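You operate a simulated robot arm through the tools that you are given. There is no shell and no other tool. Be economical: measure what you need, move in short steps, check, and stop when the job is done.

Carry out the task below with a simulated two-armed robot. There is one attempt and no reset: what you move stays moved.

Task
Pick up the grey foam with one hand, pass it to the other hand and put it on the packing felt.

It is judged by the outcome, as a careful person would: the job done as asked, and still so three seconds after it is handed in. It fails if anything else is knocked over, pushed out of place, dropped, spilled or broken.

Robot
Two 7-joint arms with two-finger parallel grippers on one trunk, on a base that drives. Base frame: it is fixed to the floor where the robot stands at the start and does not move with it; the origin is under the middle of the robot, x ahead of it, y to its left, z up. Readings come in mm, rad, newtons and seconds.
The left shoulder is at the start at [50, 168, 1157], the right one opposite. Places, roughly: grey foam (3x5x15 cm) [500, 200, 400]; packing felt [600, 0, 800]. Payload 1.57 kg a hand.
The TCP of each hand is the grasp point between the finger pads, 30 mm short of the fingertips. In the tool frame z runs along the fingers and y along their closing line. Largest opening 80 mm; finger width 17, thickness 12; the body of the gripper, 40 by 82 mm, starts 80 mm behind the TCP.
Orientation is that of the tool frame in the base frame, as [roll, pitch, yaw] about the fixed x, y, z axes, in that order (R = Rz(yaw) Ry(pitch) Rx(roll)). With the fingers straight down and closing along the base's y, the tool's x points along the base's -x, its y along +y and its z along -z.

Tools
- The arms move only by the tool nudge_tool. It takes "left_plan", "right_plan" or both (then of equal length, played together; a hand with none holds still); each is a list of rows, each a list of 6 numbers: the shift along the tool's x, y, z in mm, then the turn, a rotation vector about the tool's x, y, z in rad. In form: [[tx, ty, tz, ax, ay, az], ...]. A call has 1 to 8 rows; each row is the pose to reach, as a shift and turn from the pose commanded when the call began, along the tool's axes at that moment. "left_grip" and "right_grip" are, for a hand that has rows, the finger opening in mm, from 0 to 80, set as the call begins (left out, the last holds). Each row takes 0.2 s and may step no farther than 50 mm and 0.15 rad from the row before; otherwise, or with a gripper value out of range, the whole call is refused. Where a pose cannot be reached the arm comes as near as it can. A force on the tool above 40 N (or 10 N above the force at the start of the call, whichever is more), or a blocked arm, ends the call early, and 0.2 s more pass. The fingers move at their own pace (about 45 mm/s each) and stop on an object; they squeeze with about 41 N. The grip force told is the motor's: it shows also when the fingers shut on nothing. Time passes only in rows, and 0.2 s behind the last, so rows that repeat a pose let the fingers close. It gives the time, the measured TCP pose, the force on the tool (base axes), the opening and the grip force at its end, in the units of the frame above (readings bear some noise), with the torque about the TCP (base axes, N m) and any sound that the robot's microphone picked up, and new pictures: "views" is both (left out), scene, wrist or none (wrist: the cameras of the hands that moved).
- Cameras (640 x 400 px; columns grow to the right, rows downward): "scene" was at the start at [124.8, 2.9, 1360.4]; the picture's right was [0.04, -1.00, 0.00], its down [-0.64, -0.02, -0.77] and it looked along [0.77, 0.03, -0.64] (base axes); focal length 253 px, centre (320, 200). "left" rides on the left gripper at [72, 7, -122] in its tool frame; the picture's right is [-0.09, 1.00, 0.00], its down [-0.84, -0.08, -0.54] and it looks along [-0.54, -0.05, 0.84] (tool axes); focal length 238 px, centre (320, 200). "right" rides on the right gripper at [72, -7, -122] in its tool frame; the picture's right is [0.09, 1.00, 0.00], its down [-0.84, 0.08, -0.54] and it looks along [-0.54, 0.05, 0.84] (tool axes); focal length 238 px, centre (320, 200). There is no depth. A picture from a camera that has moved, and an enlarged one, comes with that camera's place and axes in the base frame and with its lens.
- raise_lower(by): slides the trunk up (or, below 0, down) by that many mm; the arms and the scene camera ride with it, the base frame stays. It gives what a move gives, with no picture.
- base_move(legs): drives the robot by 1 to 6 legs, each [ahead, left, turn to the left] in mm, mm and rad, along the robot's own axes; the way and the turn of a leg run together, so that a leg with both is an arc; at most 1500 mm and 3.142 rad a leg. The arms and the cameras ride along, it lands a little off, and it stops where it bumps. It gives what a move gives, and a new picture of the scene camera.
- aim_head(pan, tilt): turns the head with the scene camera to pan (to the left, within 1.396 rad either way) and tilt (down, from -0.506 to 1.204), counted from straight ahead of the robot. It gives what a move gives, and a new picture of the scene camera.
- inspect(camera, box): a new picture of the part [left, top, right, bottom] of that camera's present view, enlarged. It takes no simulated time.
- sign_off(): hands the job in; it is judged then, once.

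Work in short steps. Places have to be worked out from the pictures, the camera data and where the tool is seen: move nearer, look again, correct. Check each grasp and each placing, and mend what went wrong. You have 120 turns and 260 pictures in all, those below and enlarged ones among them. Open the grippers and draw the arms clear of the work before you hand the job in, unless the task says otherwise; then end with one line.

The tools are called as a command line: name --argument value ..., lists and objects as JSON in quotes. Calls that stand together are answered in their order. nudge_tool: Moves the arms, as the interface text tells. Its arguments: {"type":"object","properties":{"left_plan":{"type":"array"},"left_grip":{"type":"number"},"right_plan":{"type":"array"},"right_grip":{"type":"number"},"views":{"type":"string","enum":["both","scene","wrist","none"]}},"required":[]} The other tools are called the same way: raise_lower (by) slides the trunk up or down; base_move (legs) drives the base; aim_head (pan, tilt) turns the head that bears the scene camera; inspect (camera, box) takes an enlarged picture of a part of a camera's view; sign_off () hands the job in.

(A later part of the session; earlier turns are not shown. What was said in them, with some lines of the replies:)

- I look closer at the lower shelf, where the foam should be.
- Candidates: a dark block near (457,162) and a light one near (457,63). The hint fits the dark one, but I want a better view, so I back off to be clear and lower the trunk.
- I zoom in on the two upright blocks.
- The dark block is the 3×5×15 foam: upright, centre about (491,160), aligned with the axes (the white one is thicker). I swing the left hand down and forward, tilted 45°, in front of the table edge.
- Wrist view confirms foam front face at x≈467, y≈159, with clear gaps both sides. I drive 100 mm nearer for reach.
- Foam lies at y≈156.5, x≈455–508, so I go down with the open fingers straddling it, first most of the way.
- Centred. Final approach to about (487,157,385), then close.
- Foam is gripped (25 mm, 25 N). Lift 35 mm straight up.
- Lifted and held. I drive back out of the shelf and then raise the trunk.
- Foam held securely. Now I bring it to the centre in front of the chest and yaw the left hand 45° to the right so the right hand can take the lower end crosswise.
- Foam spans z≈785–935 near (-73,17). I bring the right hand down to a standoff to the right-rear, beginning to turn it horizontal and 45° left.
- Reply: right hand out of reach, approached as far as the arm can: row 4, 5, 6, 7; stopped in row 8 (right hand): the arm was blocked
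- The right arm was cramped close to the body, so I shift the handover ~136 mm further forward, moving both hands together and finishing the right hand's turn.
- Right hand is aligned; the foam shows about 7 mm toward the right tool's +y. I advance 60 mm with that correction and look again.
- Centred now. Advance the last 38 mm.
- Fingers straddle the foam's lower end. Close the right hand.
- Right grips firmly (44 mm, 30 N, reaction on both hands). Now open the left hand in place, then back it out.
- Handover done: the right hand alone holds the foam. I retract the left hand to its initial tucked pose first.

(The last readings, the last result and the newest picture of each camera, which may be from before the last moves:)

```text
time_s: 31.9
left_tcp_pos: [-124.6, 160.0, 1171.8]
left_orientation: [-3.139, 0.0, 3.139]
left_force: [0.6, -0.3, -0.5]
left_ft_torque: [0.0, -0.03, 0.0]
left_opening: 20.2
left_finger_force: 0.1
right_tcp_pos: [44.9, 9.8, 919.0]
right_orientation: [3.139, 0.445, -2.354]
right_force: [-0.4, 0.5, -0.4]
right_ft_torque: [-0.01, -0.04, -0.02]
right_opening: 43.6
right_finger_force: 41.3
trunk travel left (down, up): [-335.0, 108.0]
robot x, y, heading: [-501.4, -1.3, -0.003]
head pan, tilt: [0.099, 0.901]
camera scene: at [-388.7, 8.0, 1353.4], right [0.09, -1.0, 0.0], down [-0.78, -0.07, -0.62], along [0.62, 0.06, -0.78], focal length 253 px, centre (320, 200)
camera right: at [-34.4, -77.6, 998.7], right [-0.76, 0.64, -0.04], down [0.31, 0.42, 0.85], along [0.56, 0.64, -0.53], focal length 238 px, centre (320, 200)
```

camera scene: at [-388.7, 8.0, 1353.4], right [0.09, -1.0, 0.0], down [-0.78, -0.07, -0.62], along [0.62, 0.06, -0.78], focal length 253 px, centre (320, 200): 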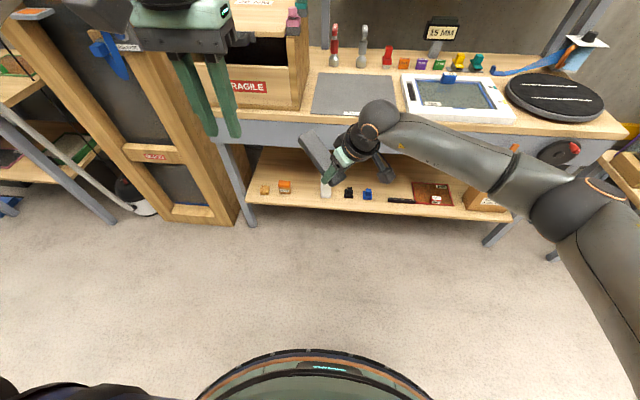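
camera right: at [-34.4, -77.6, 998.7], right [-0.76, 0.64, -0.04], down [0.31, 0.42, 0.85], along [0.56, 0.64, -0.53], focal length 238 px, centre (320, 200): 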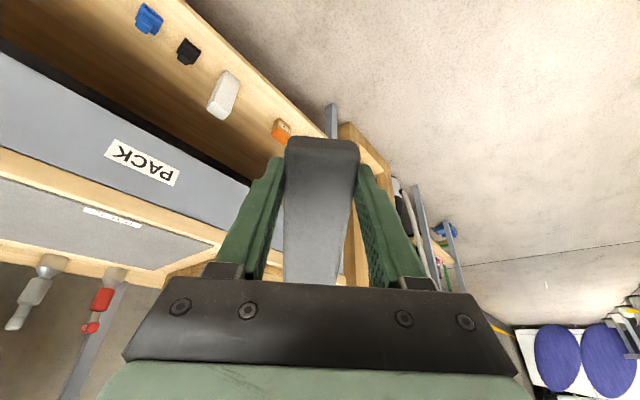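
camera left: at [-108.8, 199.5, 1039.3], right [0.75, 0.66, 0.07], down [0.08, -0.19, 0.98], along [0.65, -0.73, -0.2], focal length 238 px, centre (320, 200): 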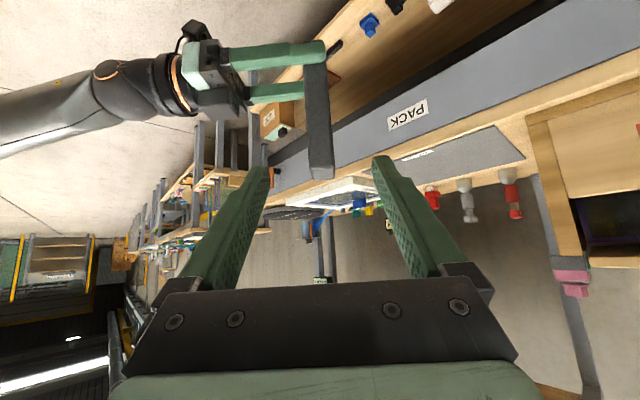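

Foam secure. Finish the turn so the tool points down, and raise the trunk for table clearance.

nudge_tool --right_plan '[[0, 0, 0, 0, 0.12, 0], [0, 0, 0, 0, 0.24, 0], [0, 0, 0, 0, 0.36, 0], [0, 0, 0, 0, 0.446, 0]]' --views "wrist"

raise_lower --by 100

aim_head --pan 0.0 --tilt 0.8

```text
time_s: 32.9
left_tcp_pos: [-123.9, 159.8, 1171.4]
left_orientation: [-3.142, 0.0, 3.138]
left_force: [0.0, -0.5, -0.4]
left_ft_torque: [0.02, -0.02, 0.0]
left_opening: 19.8
left_finger_force: 0.0
right_tcp_pos: [43.7, 10.8, 919.0]
right_orientation: [3.141, 0.149, -2.354]
right_force: [-0.4, -0.6, -0.9]
right_ft_torque: [-0.02, 0.01, -0.02]
right_opening: 43.5
right_finger_force: 40.9
right hand out of reach, approached as far as the arm can: row 3, 4
trunk travel left (down, up): [-335.0, 108.0]
robot x, y, heading: [-503.1, 1.6, -0.003]
head pan, tilt: [0.099, 0.901]
camera right: at [-14.3, -57.5, 1029.9], right [-0.77, 0.64, -0.01], down [0.47, 0.58, 0.66], along [0.43, 0.5, -0.75], focal length 238 px, centre (320, 200)
```

right: 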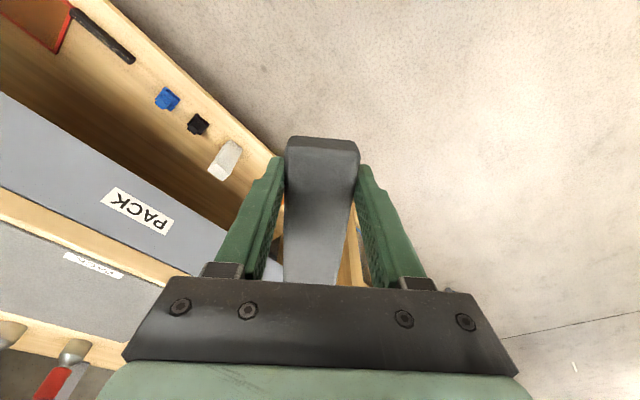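

```text
time_s: 34.2
left_tcp_pos: [-121.9, 159.3, 1271.0]
left_orientation: [-3.141, -0.003, 3.139]
left_force: [0.4, -0.5, -0.3]
left_ft_torque: [0.01, 0.01, -0.02]
left_opening: 19.9
left_finger_force: 0.1
right_tcp_pos: [44.6, 10.3, 1017.7]
right_orientation: [3.139, 0.15, -2.355]
right_force: [-0.2, -0.2, -0.3]
right_ft_torque: [-0.03, 0.02, 0.02]
right_opening: 43.7
right_finger_force: 40.9
trunk travel left (down, up): [-435.0, 8.0]
robot x, y, heading: [-505.6, -1.4, -0.004]
head pan, tilt: [0.099, 0.901]
```

```text
time_s: 34.9
left_tcp_pos: [-124.0, 160.1, 1271.9]
left_orientation: [3.142, -0.001, 3.138]
left_force: [-0.8, -0.7, -0.4]
left_ft_torque: [0.04, -0.04, -0.01]
left_opening: 20.2
left_finger_force: 0.1
right_tcp_pos: [45.1, 9.5, 1018.6]
right_orientation: [3.14, 0.151, -2.354]
right_force: [0.2, 0.3, -0.2]
right_ft_torque: [-0.03, 0.02, -0.01]
right_opening: 43.7
right_finger_force: 40.7
trunk travel left (down, up): [-435.0, 8.0]
robot x, y, heading: [-505.2, -1.3, -0.005]
head pan, tilt: [0.0, 0.799]
camera scene: at [-383.2, 0.1, 1461.3], right [0.0, -1.0, 0.0], down [-0.72, 0.0, -0.7], along [0.7, 0.0, -0.72], focal length 253 px, centre (320, 200)
```

scene: 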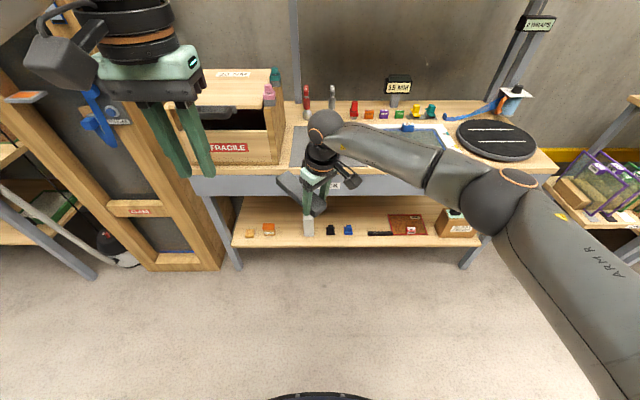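

The wrist stops at 0.15 rad tilt in that 45° yaw. I move the right hand back to its own side and yaw it straight (the natural down pose) so the foam lies along x.

nudge_tool --right_plan '[[29, -1, -4.4, 0.01, 0.024, 0.131], [58, -2, -8.8, 0.02, 0.047, 0.261], [87, -3, -13.2, 0.03, 0.071, 0.392], [116.5, -4.4, -17.6, 0.039, 0.095, 0.523], [145.7, -5.5, -22, 0.049, 0.118, 0.653], [174.8, -6.6, -26.4, 0.059, 0.142, 0.784]]'

```text
time_s: 36.3
left_tcp_pos: [-123.8, 158.9, 1272.1]
left_orientation: [3.14, -0.002, 3.138]
left_force: [-0.9, -1.1, -0.6]
left_ft_torque: [0.0, -0.02, 0.0]
left_opening: 20.1
left_finger_force: 0.0
right_tcp_pos: [-75.2, -119.6, 1018.3]
right_orientation: [3.139, -0.002, 3.141]
right_force: [-0.6, 0.2, -0.1]
right_ft_torque: [-0.01, 0.01, 0.0]
right_opening: 43.5
right_finger_force: 41.6
trunk travel left (down, up): [-435.0, 8.0]
robot x, y, heading: [-500.5, -0.2, -0.005]
head pan, tilt: [0.0, 0.799]
camera scene: at [-383.5, -0.5, 1461.4], right [-0.01, -1.0, 0.0], down [-0.72, 0.0, -0.7], along [0.7, 0.0, -0.72], focal length 253 px, centre (320, 200)
camera right: at [-148.2, -125.5, 1142.1], right [-0.09, 1.0, 0.0], down [0.84, 0.08, 0.54], along [0.54, 0.05, -0.84], focal length 238 px, centre (320, 200)
```

scene: 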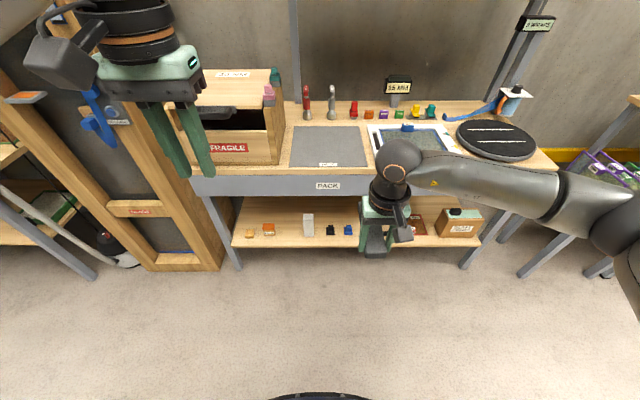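
right: 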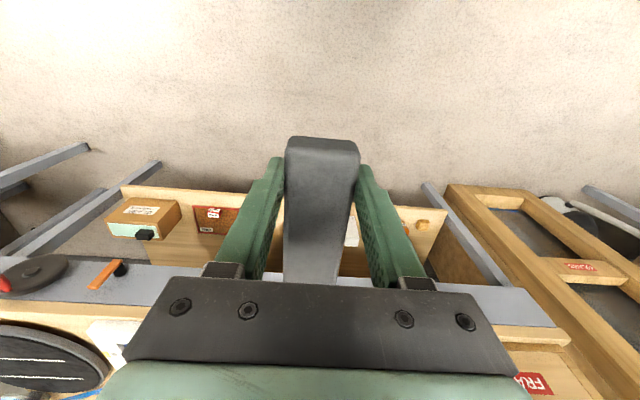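

Tool points down with the foam lying along x; the felt spans about x 440–755, y -200–125. Drive forward 500 mm (back to the start place).

base_move --legs '[[500, 0, 0.005]]'

```text
time_s: 39.2
left_tcp_pos: [373.2, 159.0, 1271.6]
left_orientation: [-3.14, -0.001, 3.141]
left_force: [-0.9, -0.2, 0.3]
left_ft_torque: [0.0, 0.01, 0.02]
left_opening: 20.0
left_finger_force: 0.0
right_tcp_pos: [425.2, -119.3, 1019.1]
right_orientation: [3.14, -0.003, -3.136]
right_force: [0.2, 0.1, -0.6]
right_ft_torque: [-0.01, 0.02, 0.0]
right_opening: 43.5
right_finger_force: 41.0
trunk travel left (down, up): [-435.0, 8.0]
robot x, y, heading: [-4.0, 2.1, 0.002]
head pan, tilt: [0.0, 0.799]
camera scene: at [115.7, -1.4, 1461.3], right [0.0, -1.0, 0.0], down [-0.72, 0.0, -0.7], along [0.7, 0.0, -0.72], focal length 253 px, centre (320, 200)
```

scene: 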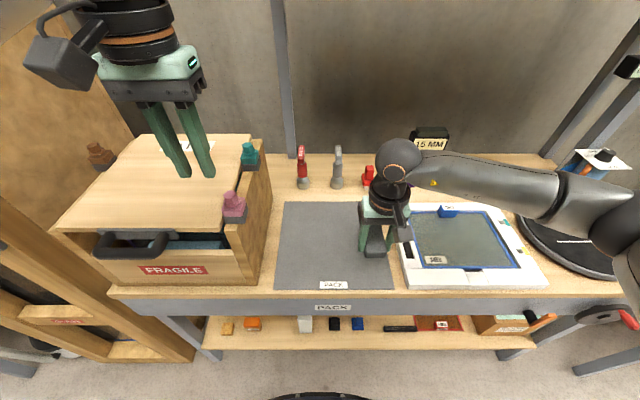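

Clear of everything. Move over the felt (TCP to about 530,-40) and descend partway.

nudge_tool --right_plan '[[-35, 26, 0, 0, 0, 0], [-70, 52, 0, 0, 0, 0], [-105, 79, 10, 0, 0, 0], [-105, 79, 50, 0, 0, 0], [-105, 79, 90, 0, 0, 0], [-105, 79, 125, 0, 0, 0], [-105, 79, 150, 0, 0, 0]]'

```text
time_s: 40.8
left_tcp_pos: [370.0, 158.7, 1274.8]
left_orientation: [-3.141, 0.003, 3.141]
left_force: [-0.6, -0.1, 0.8]
left_ft_torque: [0.03, -0.03, 0.02]
left_opening: 19.9
left_finger_force: 0.0
right_tcp_pos: [526.7, -41.0, 874.7]
right_orientation: [3.14, 0.007, -3.136]
right_force: [-3.9, -3.0, 27.8]
right_ft_torque: [-0.75, 0.42, -0.05]
right_opening: 43.3
right_finger_force: 40.5
trunk travel left (down, up): [-435.0, 8.0]
robot x, y, heading: [-5.3, -1.1, 0.0]
head pan, tilt: [0.0, 0.799]
camera scene: at [110.7, -1.5, 1462.5], right [0.0, -1.0, 0.0], down [-0.71, 0.0, -0.7], along [0.7, 0.0, -0.71], focal length 253 px, centre (320, 200)
camera right: at [453.4, -47.4, 997.0], right [-0.1, 1.0, 0.0], down [0.83, 0.08, 0.55], along [0.55, 0.05, -0.84], focal length 238 px, centre (320, 200)
```

scene: 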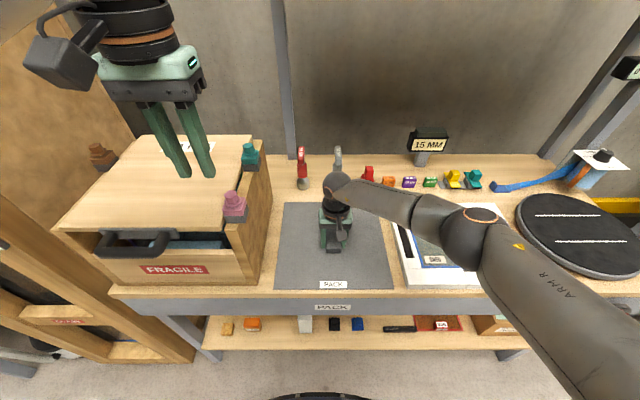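
right: 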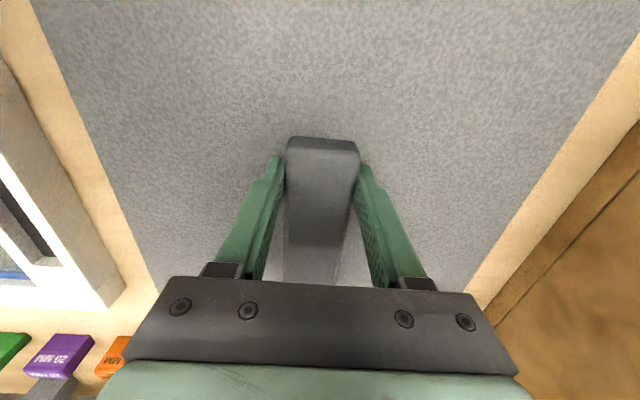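

Contact already at z≈875 (28 N), so the felt top is at about 843. I ease up 5 mm to relieve the pressure and inspect.

nudge_tool --right_plan '[[0, 0, -3, 0, 0, 0], [0, 0, -5.5, 0, 0, 0]]' --views "none"

inspect --camera "right" --box '[220, 100, 420, 290]'

inspect --camera "scene" --box '[260, 160, 420, 300]'

```text
time_s: 41.4
left_tcp_pos: [373.1, 158.4, 1273.8]
left_orientation: [3.141, -0.001, 3.14]
left_force: [-0.2, 0.1, 0.2]
left_ft_torque: [-0.01, -0.02, 0.0]
left_opening: 19.9
left_finger_force: 0.0
right_tcp_pos: [526.5, -40.8, 874.7]
right_orientation: [3.142, 0.002, -3.136]
right_force: [0.1, -5.9, 13.3]
right_ft_torque: [-0.18, 0.0, 0.15]
right_opening: 43.4
right_finger_force: 41.0
trunk travel left (down, up): [-435.0, 8.0]
robot x, y, heading: [-4.3, 1.5, -0.003]
head pan, tilt: [0.0, 0.799]
```

```text
2.11 times, centred on (320, 195) of right
camera zoom: at [454.5, -47.2, 997.5], right [-0.1, 1.0, 0.0], down [0.84, 0.08, 0.54], along [0.54, 0.05, -0.84], focal length 502 px, centre (320, 210)
```

zoom: 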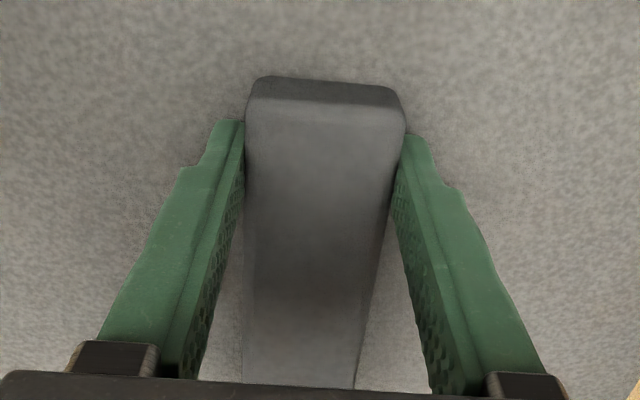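

```text
2.86 times, centred on (340, 230) of scene
camera zoom: at [114.0, -2.0, 1461.3], right [0.0, -1.0, 0.0], down [-0.72, 0.0, -0.7], along [0.7, 0.0, -0.72], focal length 723 px, centre (263, 114)
```

zoom: 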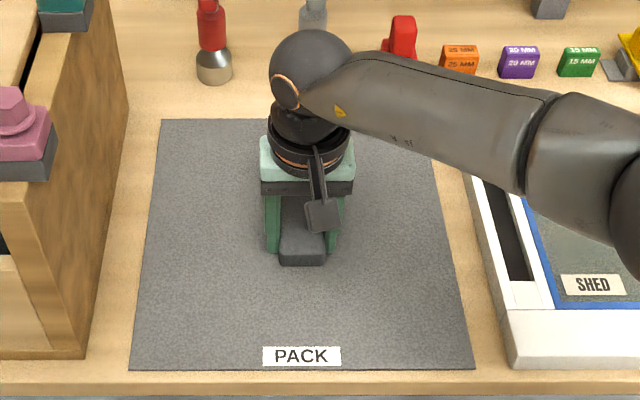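

Foam is over the middle of the felt, in light contact. Lift 1.5 mm and open the right hand.

nudge_tool --right_plan '[[0, 0, -1.5, 0, 0, 0], [0, 0, -1.5, 0, 0, 0]]' --views "none"

nudge_tool --right_plan '[[0, 0, 0, 0, 0, 0], [0, 0, 0, 0, 0, 0], [0, 0, 0, 0, 0, 0]]' --right_grip 76 --views "wrist"

```text
time_s: 42.0
left_tcp_pos: [373.2, 159.5, 1270.6]
left_orientation: [3.141, 0.0, 3.141]
left_force: [-0.1, -0.3, -0.2]
left_ft_torque: [0.0, -0.02, 0.02]
left_opening: 20.0
left_finger_force: 0.1
right_tcp_pos: [526.1, -38.7, 874.4]
right_orientation: [3.139, -0.004, -3.135]
right_force: [0.7, 0.7, -0.5]
right_ft_torque: [-0.01, 0.01, 0.0]
right_opening: 43.6
right_finger_force: 41.2
trunk travel left (down, up): [-435.0, 8.0]
robot x, y, heading: [-4.5, -1.9, -0.004]
head pan, tilt: [0.0, 0.799]
```

```text
time_s: 42.8
left_tcp_pos: [374.5, 160.9, 1272.7]
left_orientation: [3.14, -0.001, 3.141]
left_force: [0.1, 0.7, -0.1]
left_ft_torque: [-0.01, 0.02, 0.01]
left_opening: 20.2
left_finger_force: 0.1
right_tcp_pos: [528.9, -39.8, 875.4]
right_orientation: [3.14, -0.001, -3.136]
right_force: [0.1, -0.2, 0.3]
right_ft_torque: [0.0, 0.0, -0.02]
right_opening: 76.2
right_finger_force: 0.2
trunk travel left (down, up): [-435.0, 8.0]
robot x, y, heading: [-7.2, -0.6, -0.003]
head pan, tilt: [0.0, 0.799]
camera right: at [455.5, -46.3, 999.4], right [-0.1, 1.0, 0.0], down [0.84, 0.08, 0.54], along [0.54, 0.05, -0.84], focal length 238 px, centre (320, 200)
```

right: 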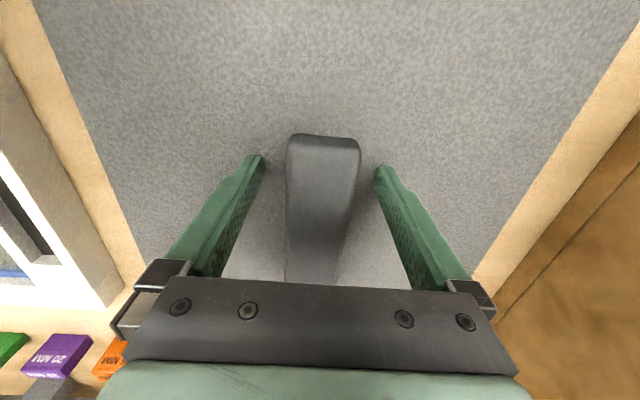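

Released. Raise the right hand straight up, clear of the foam.

nudge_tool --right_plan '[[0, 0, -30, 0, 0, 0], [0, 0, -75, 0, 0, 0], [0, 0, -120, 0, 0, 0], [0, 0, -150, 0, 0, 0], [40, -28, -150, 0, 0, 0], [80, -56, -150, 0, 0, 0], [105, -79, -150, 0, 0, 0]]'

base_move --legs '[[-250, 0, 0]]'

inspect --camera "scene" --box '[180, 80, 480, 280]'

```text
time_s: 44.4
left_tcp_pos: [373.4, 158.1, 1272.5]
left_orientation: [3.141, -0.001, 3.141]
left_force: [-0.2, 0.2, -0.1]
left_ft_torque: [0.01, -0.02, -0.03]
left_opening: 20.0
left_finger_force: 0.0
right_tcp_pos: [421.2, -118.4, 1026.6]
right_orientation: [3.138, 0.002, -3.137]
right_force: [-0.1, 0.0, -0.3]
right_ft_torque: [0.05, 0.04, 0.02]
right_opening: 75.9
right_finger_force: 0.1
trunk travel left (down, up): [-435.0, 8.0]
robot x, y, heading: [-10.4, -1.9, -0.006]
head pan, tilt: [0.0, 0.799]
camera scene: at [114.8, -2.2, 1461.4], right [0.0, -1.0, 0.0], down [-0.72, 0.0, -0.7], along [0.7, 0.0, -0.72], focal length 253 px, centre (320, 200)
camera right: at [349.5, -125.4, 1149.5], right [-0.1, 1.0, 0.0], down [0.84, 0.08, 0.54], along [0.54, 0.05, -0.84], focal length 238 px, centre (320, 200)
```

scene: 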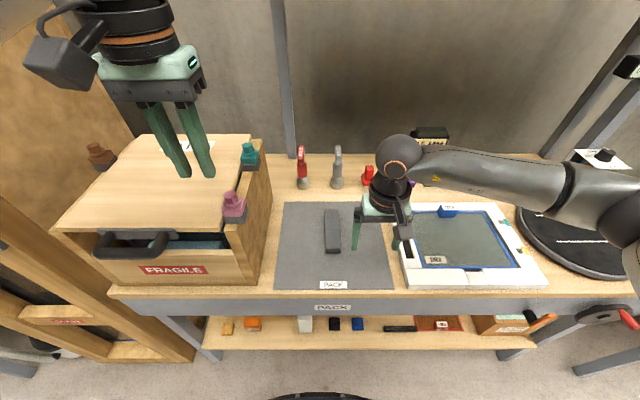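
right: 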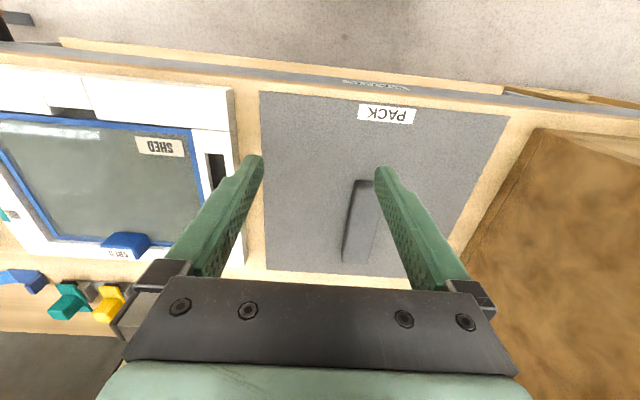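

```text
time_s: 46.2
left_tcp_pos: [129.4, 159.0, 1271.6]
left_orientation: [-3.139, -0.001, 3.138]
left_force: [-0.3, -0.5, 0.3]
left_ft_torque: [0.03, 0.03, -0.03]
left_opening: 20.0
left_finger_force: 0.0
right_tcp_pos: [174.6, -119.0, 1025.4]
right_orientation: [3.14, 0.0, -3.139]
right_force: [-0.2, 0.4, 0.1]
right_ft_torque: [0.02, -0.02, 0.0]
right_opening: 76.0
right_finger_force: 0.0
trunk travel left (down, up): [-435.0, 8.0]
robot x, y, heading: [-246.6, -0.5, -0.011]
head pan, tilt: [0.0, 0.799]
camera scene: at [-132.5, -0.9, 1461.4], right [-0.01, -1.0, 0.0], down [-0.72, 0.0, -0.7], along [0.7, 0.0, -0.72], focal length 253 px, centre (320, 200)
```

scene: 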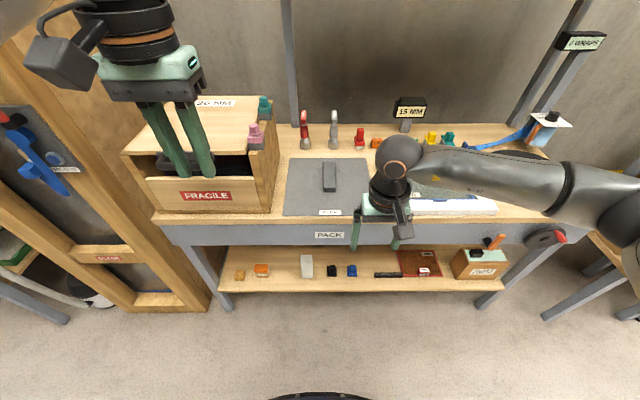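

```text
2.00 times, centred on (330, 180) of scene
camera zoom: at [-132.5, -0.9, 1461.4], right [-0.01, -1.0, 0.0], down [-0.72, 0.0, -0.7], along [0.7, 0.0, -0.72], focal length 506 px, centre (300, 240)
```

zoom: 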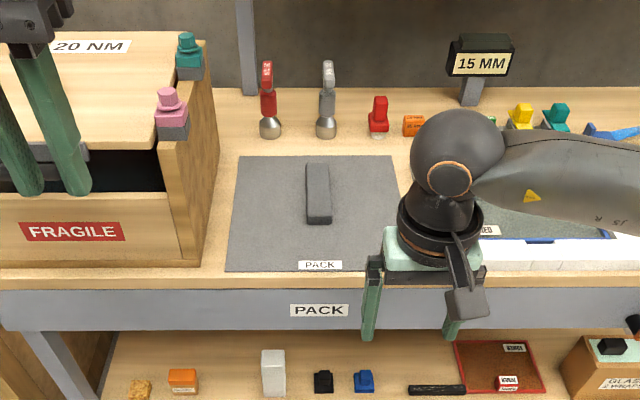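

The foam lies flat on the felt, with everything else in its place. I open the left gripper fully, then hand in.

nudge_tool --left_plan '[[0, 0, 0, 0, 0, 0], [0, 0, 0, 0, 0, 0], [0, 0, 0, 0, 0, 0]]' --left_grip 80 --views "none"

sign_off

```text
time_s: 47.0
left_tcp_pos: [127.8, 157.2, 1272.2]
left_orientation: [-3.141, -0.002, 3.138]
left_force: [-0.1, 0.6, -0.6]
left_ft_torque: [-0.01, 0.01, -0.01]
left_opening: 80.0
left_finger_force: 0.1
right_tcp_pos: [175.9, -118.2, 1025.4]
right_orientation: [3.138, 0.0, -3.14]
right_force: [1.0, 0.3, -0.5]
right_ft_torque: [0.01, 0.03, -0.03]
right_opening: 75.8
right_finger_force: 0.1
trunk travel left (down, up): [-435.0, 8.0]
robot x, y, heading: [-249.2, -1.7, -0.008]
head pan, tilt: [0.0, 0.799]
```

```text
The job is handed in.
```

The left hand picked up the grey foam and passed it to the right, which laid it flat on the packing felt; nothing else looked disturbed in the last pictures, and the job is handed in.
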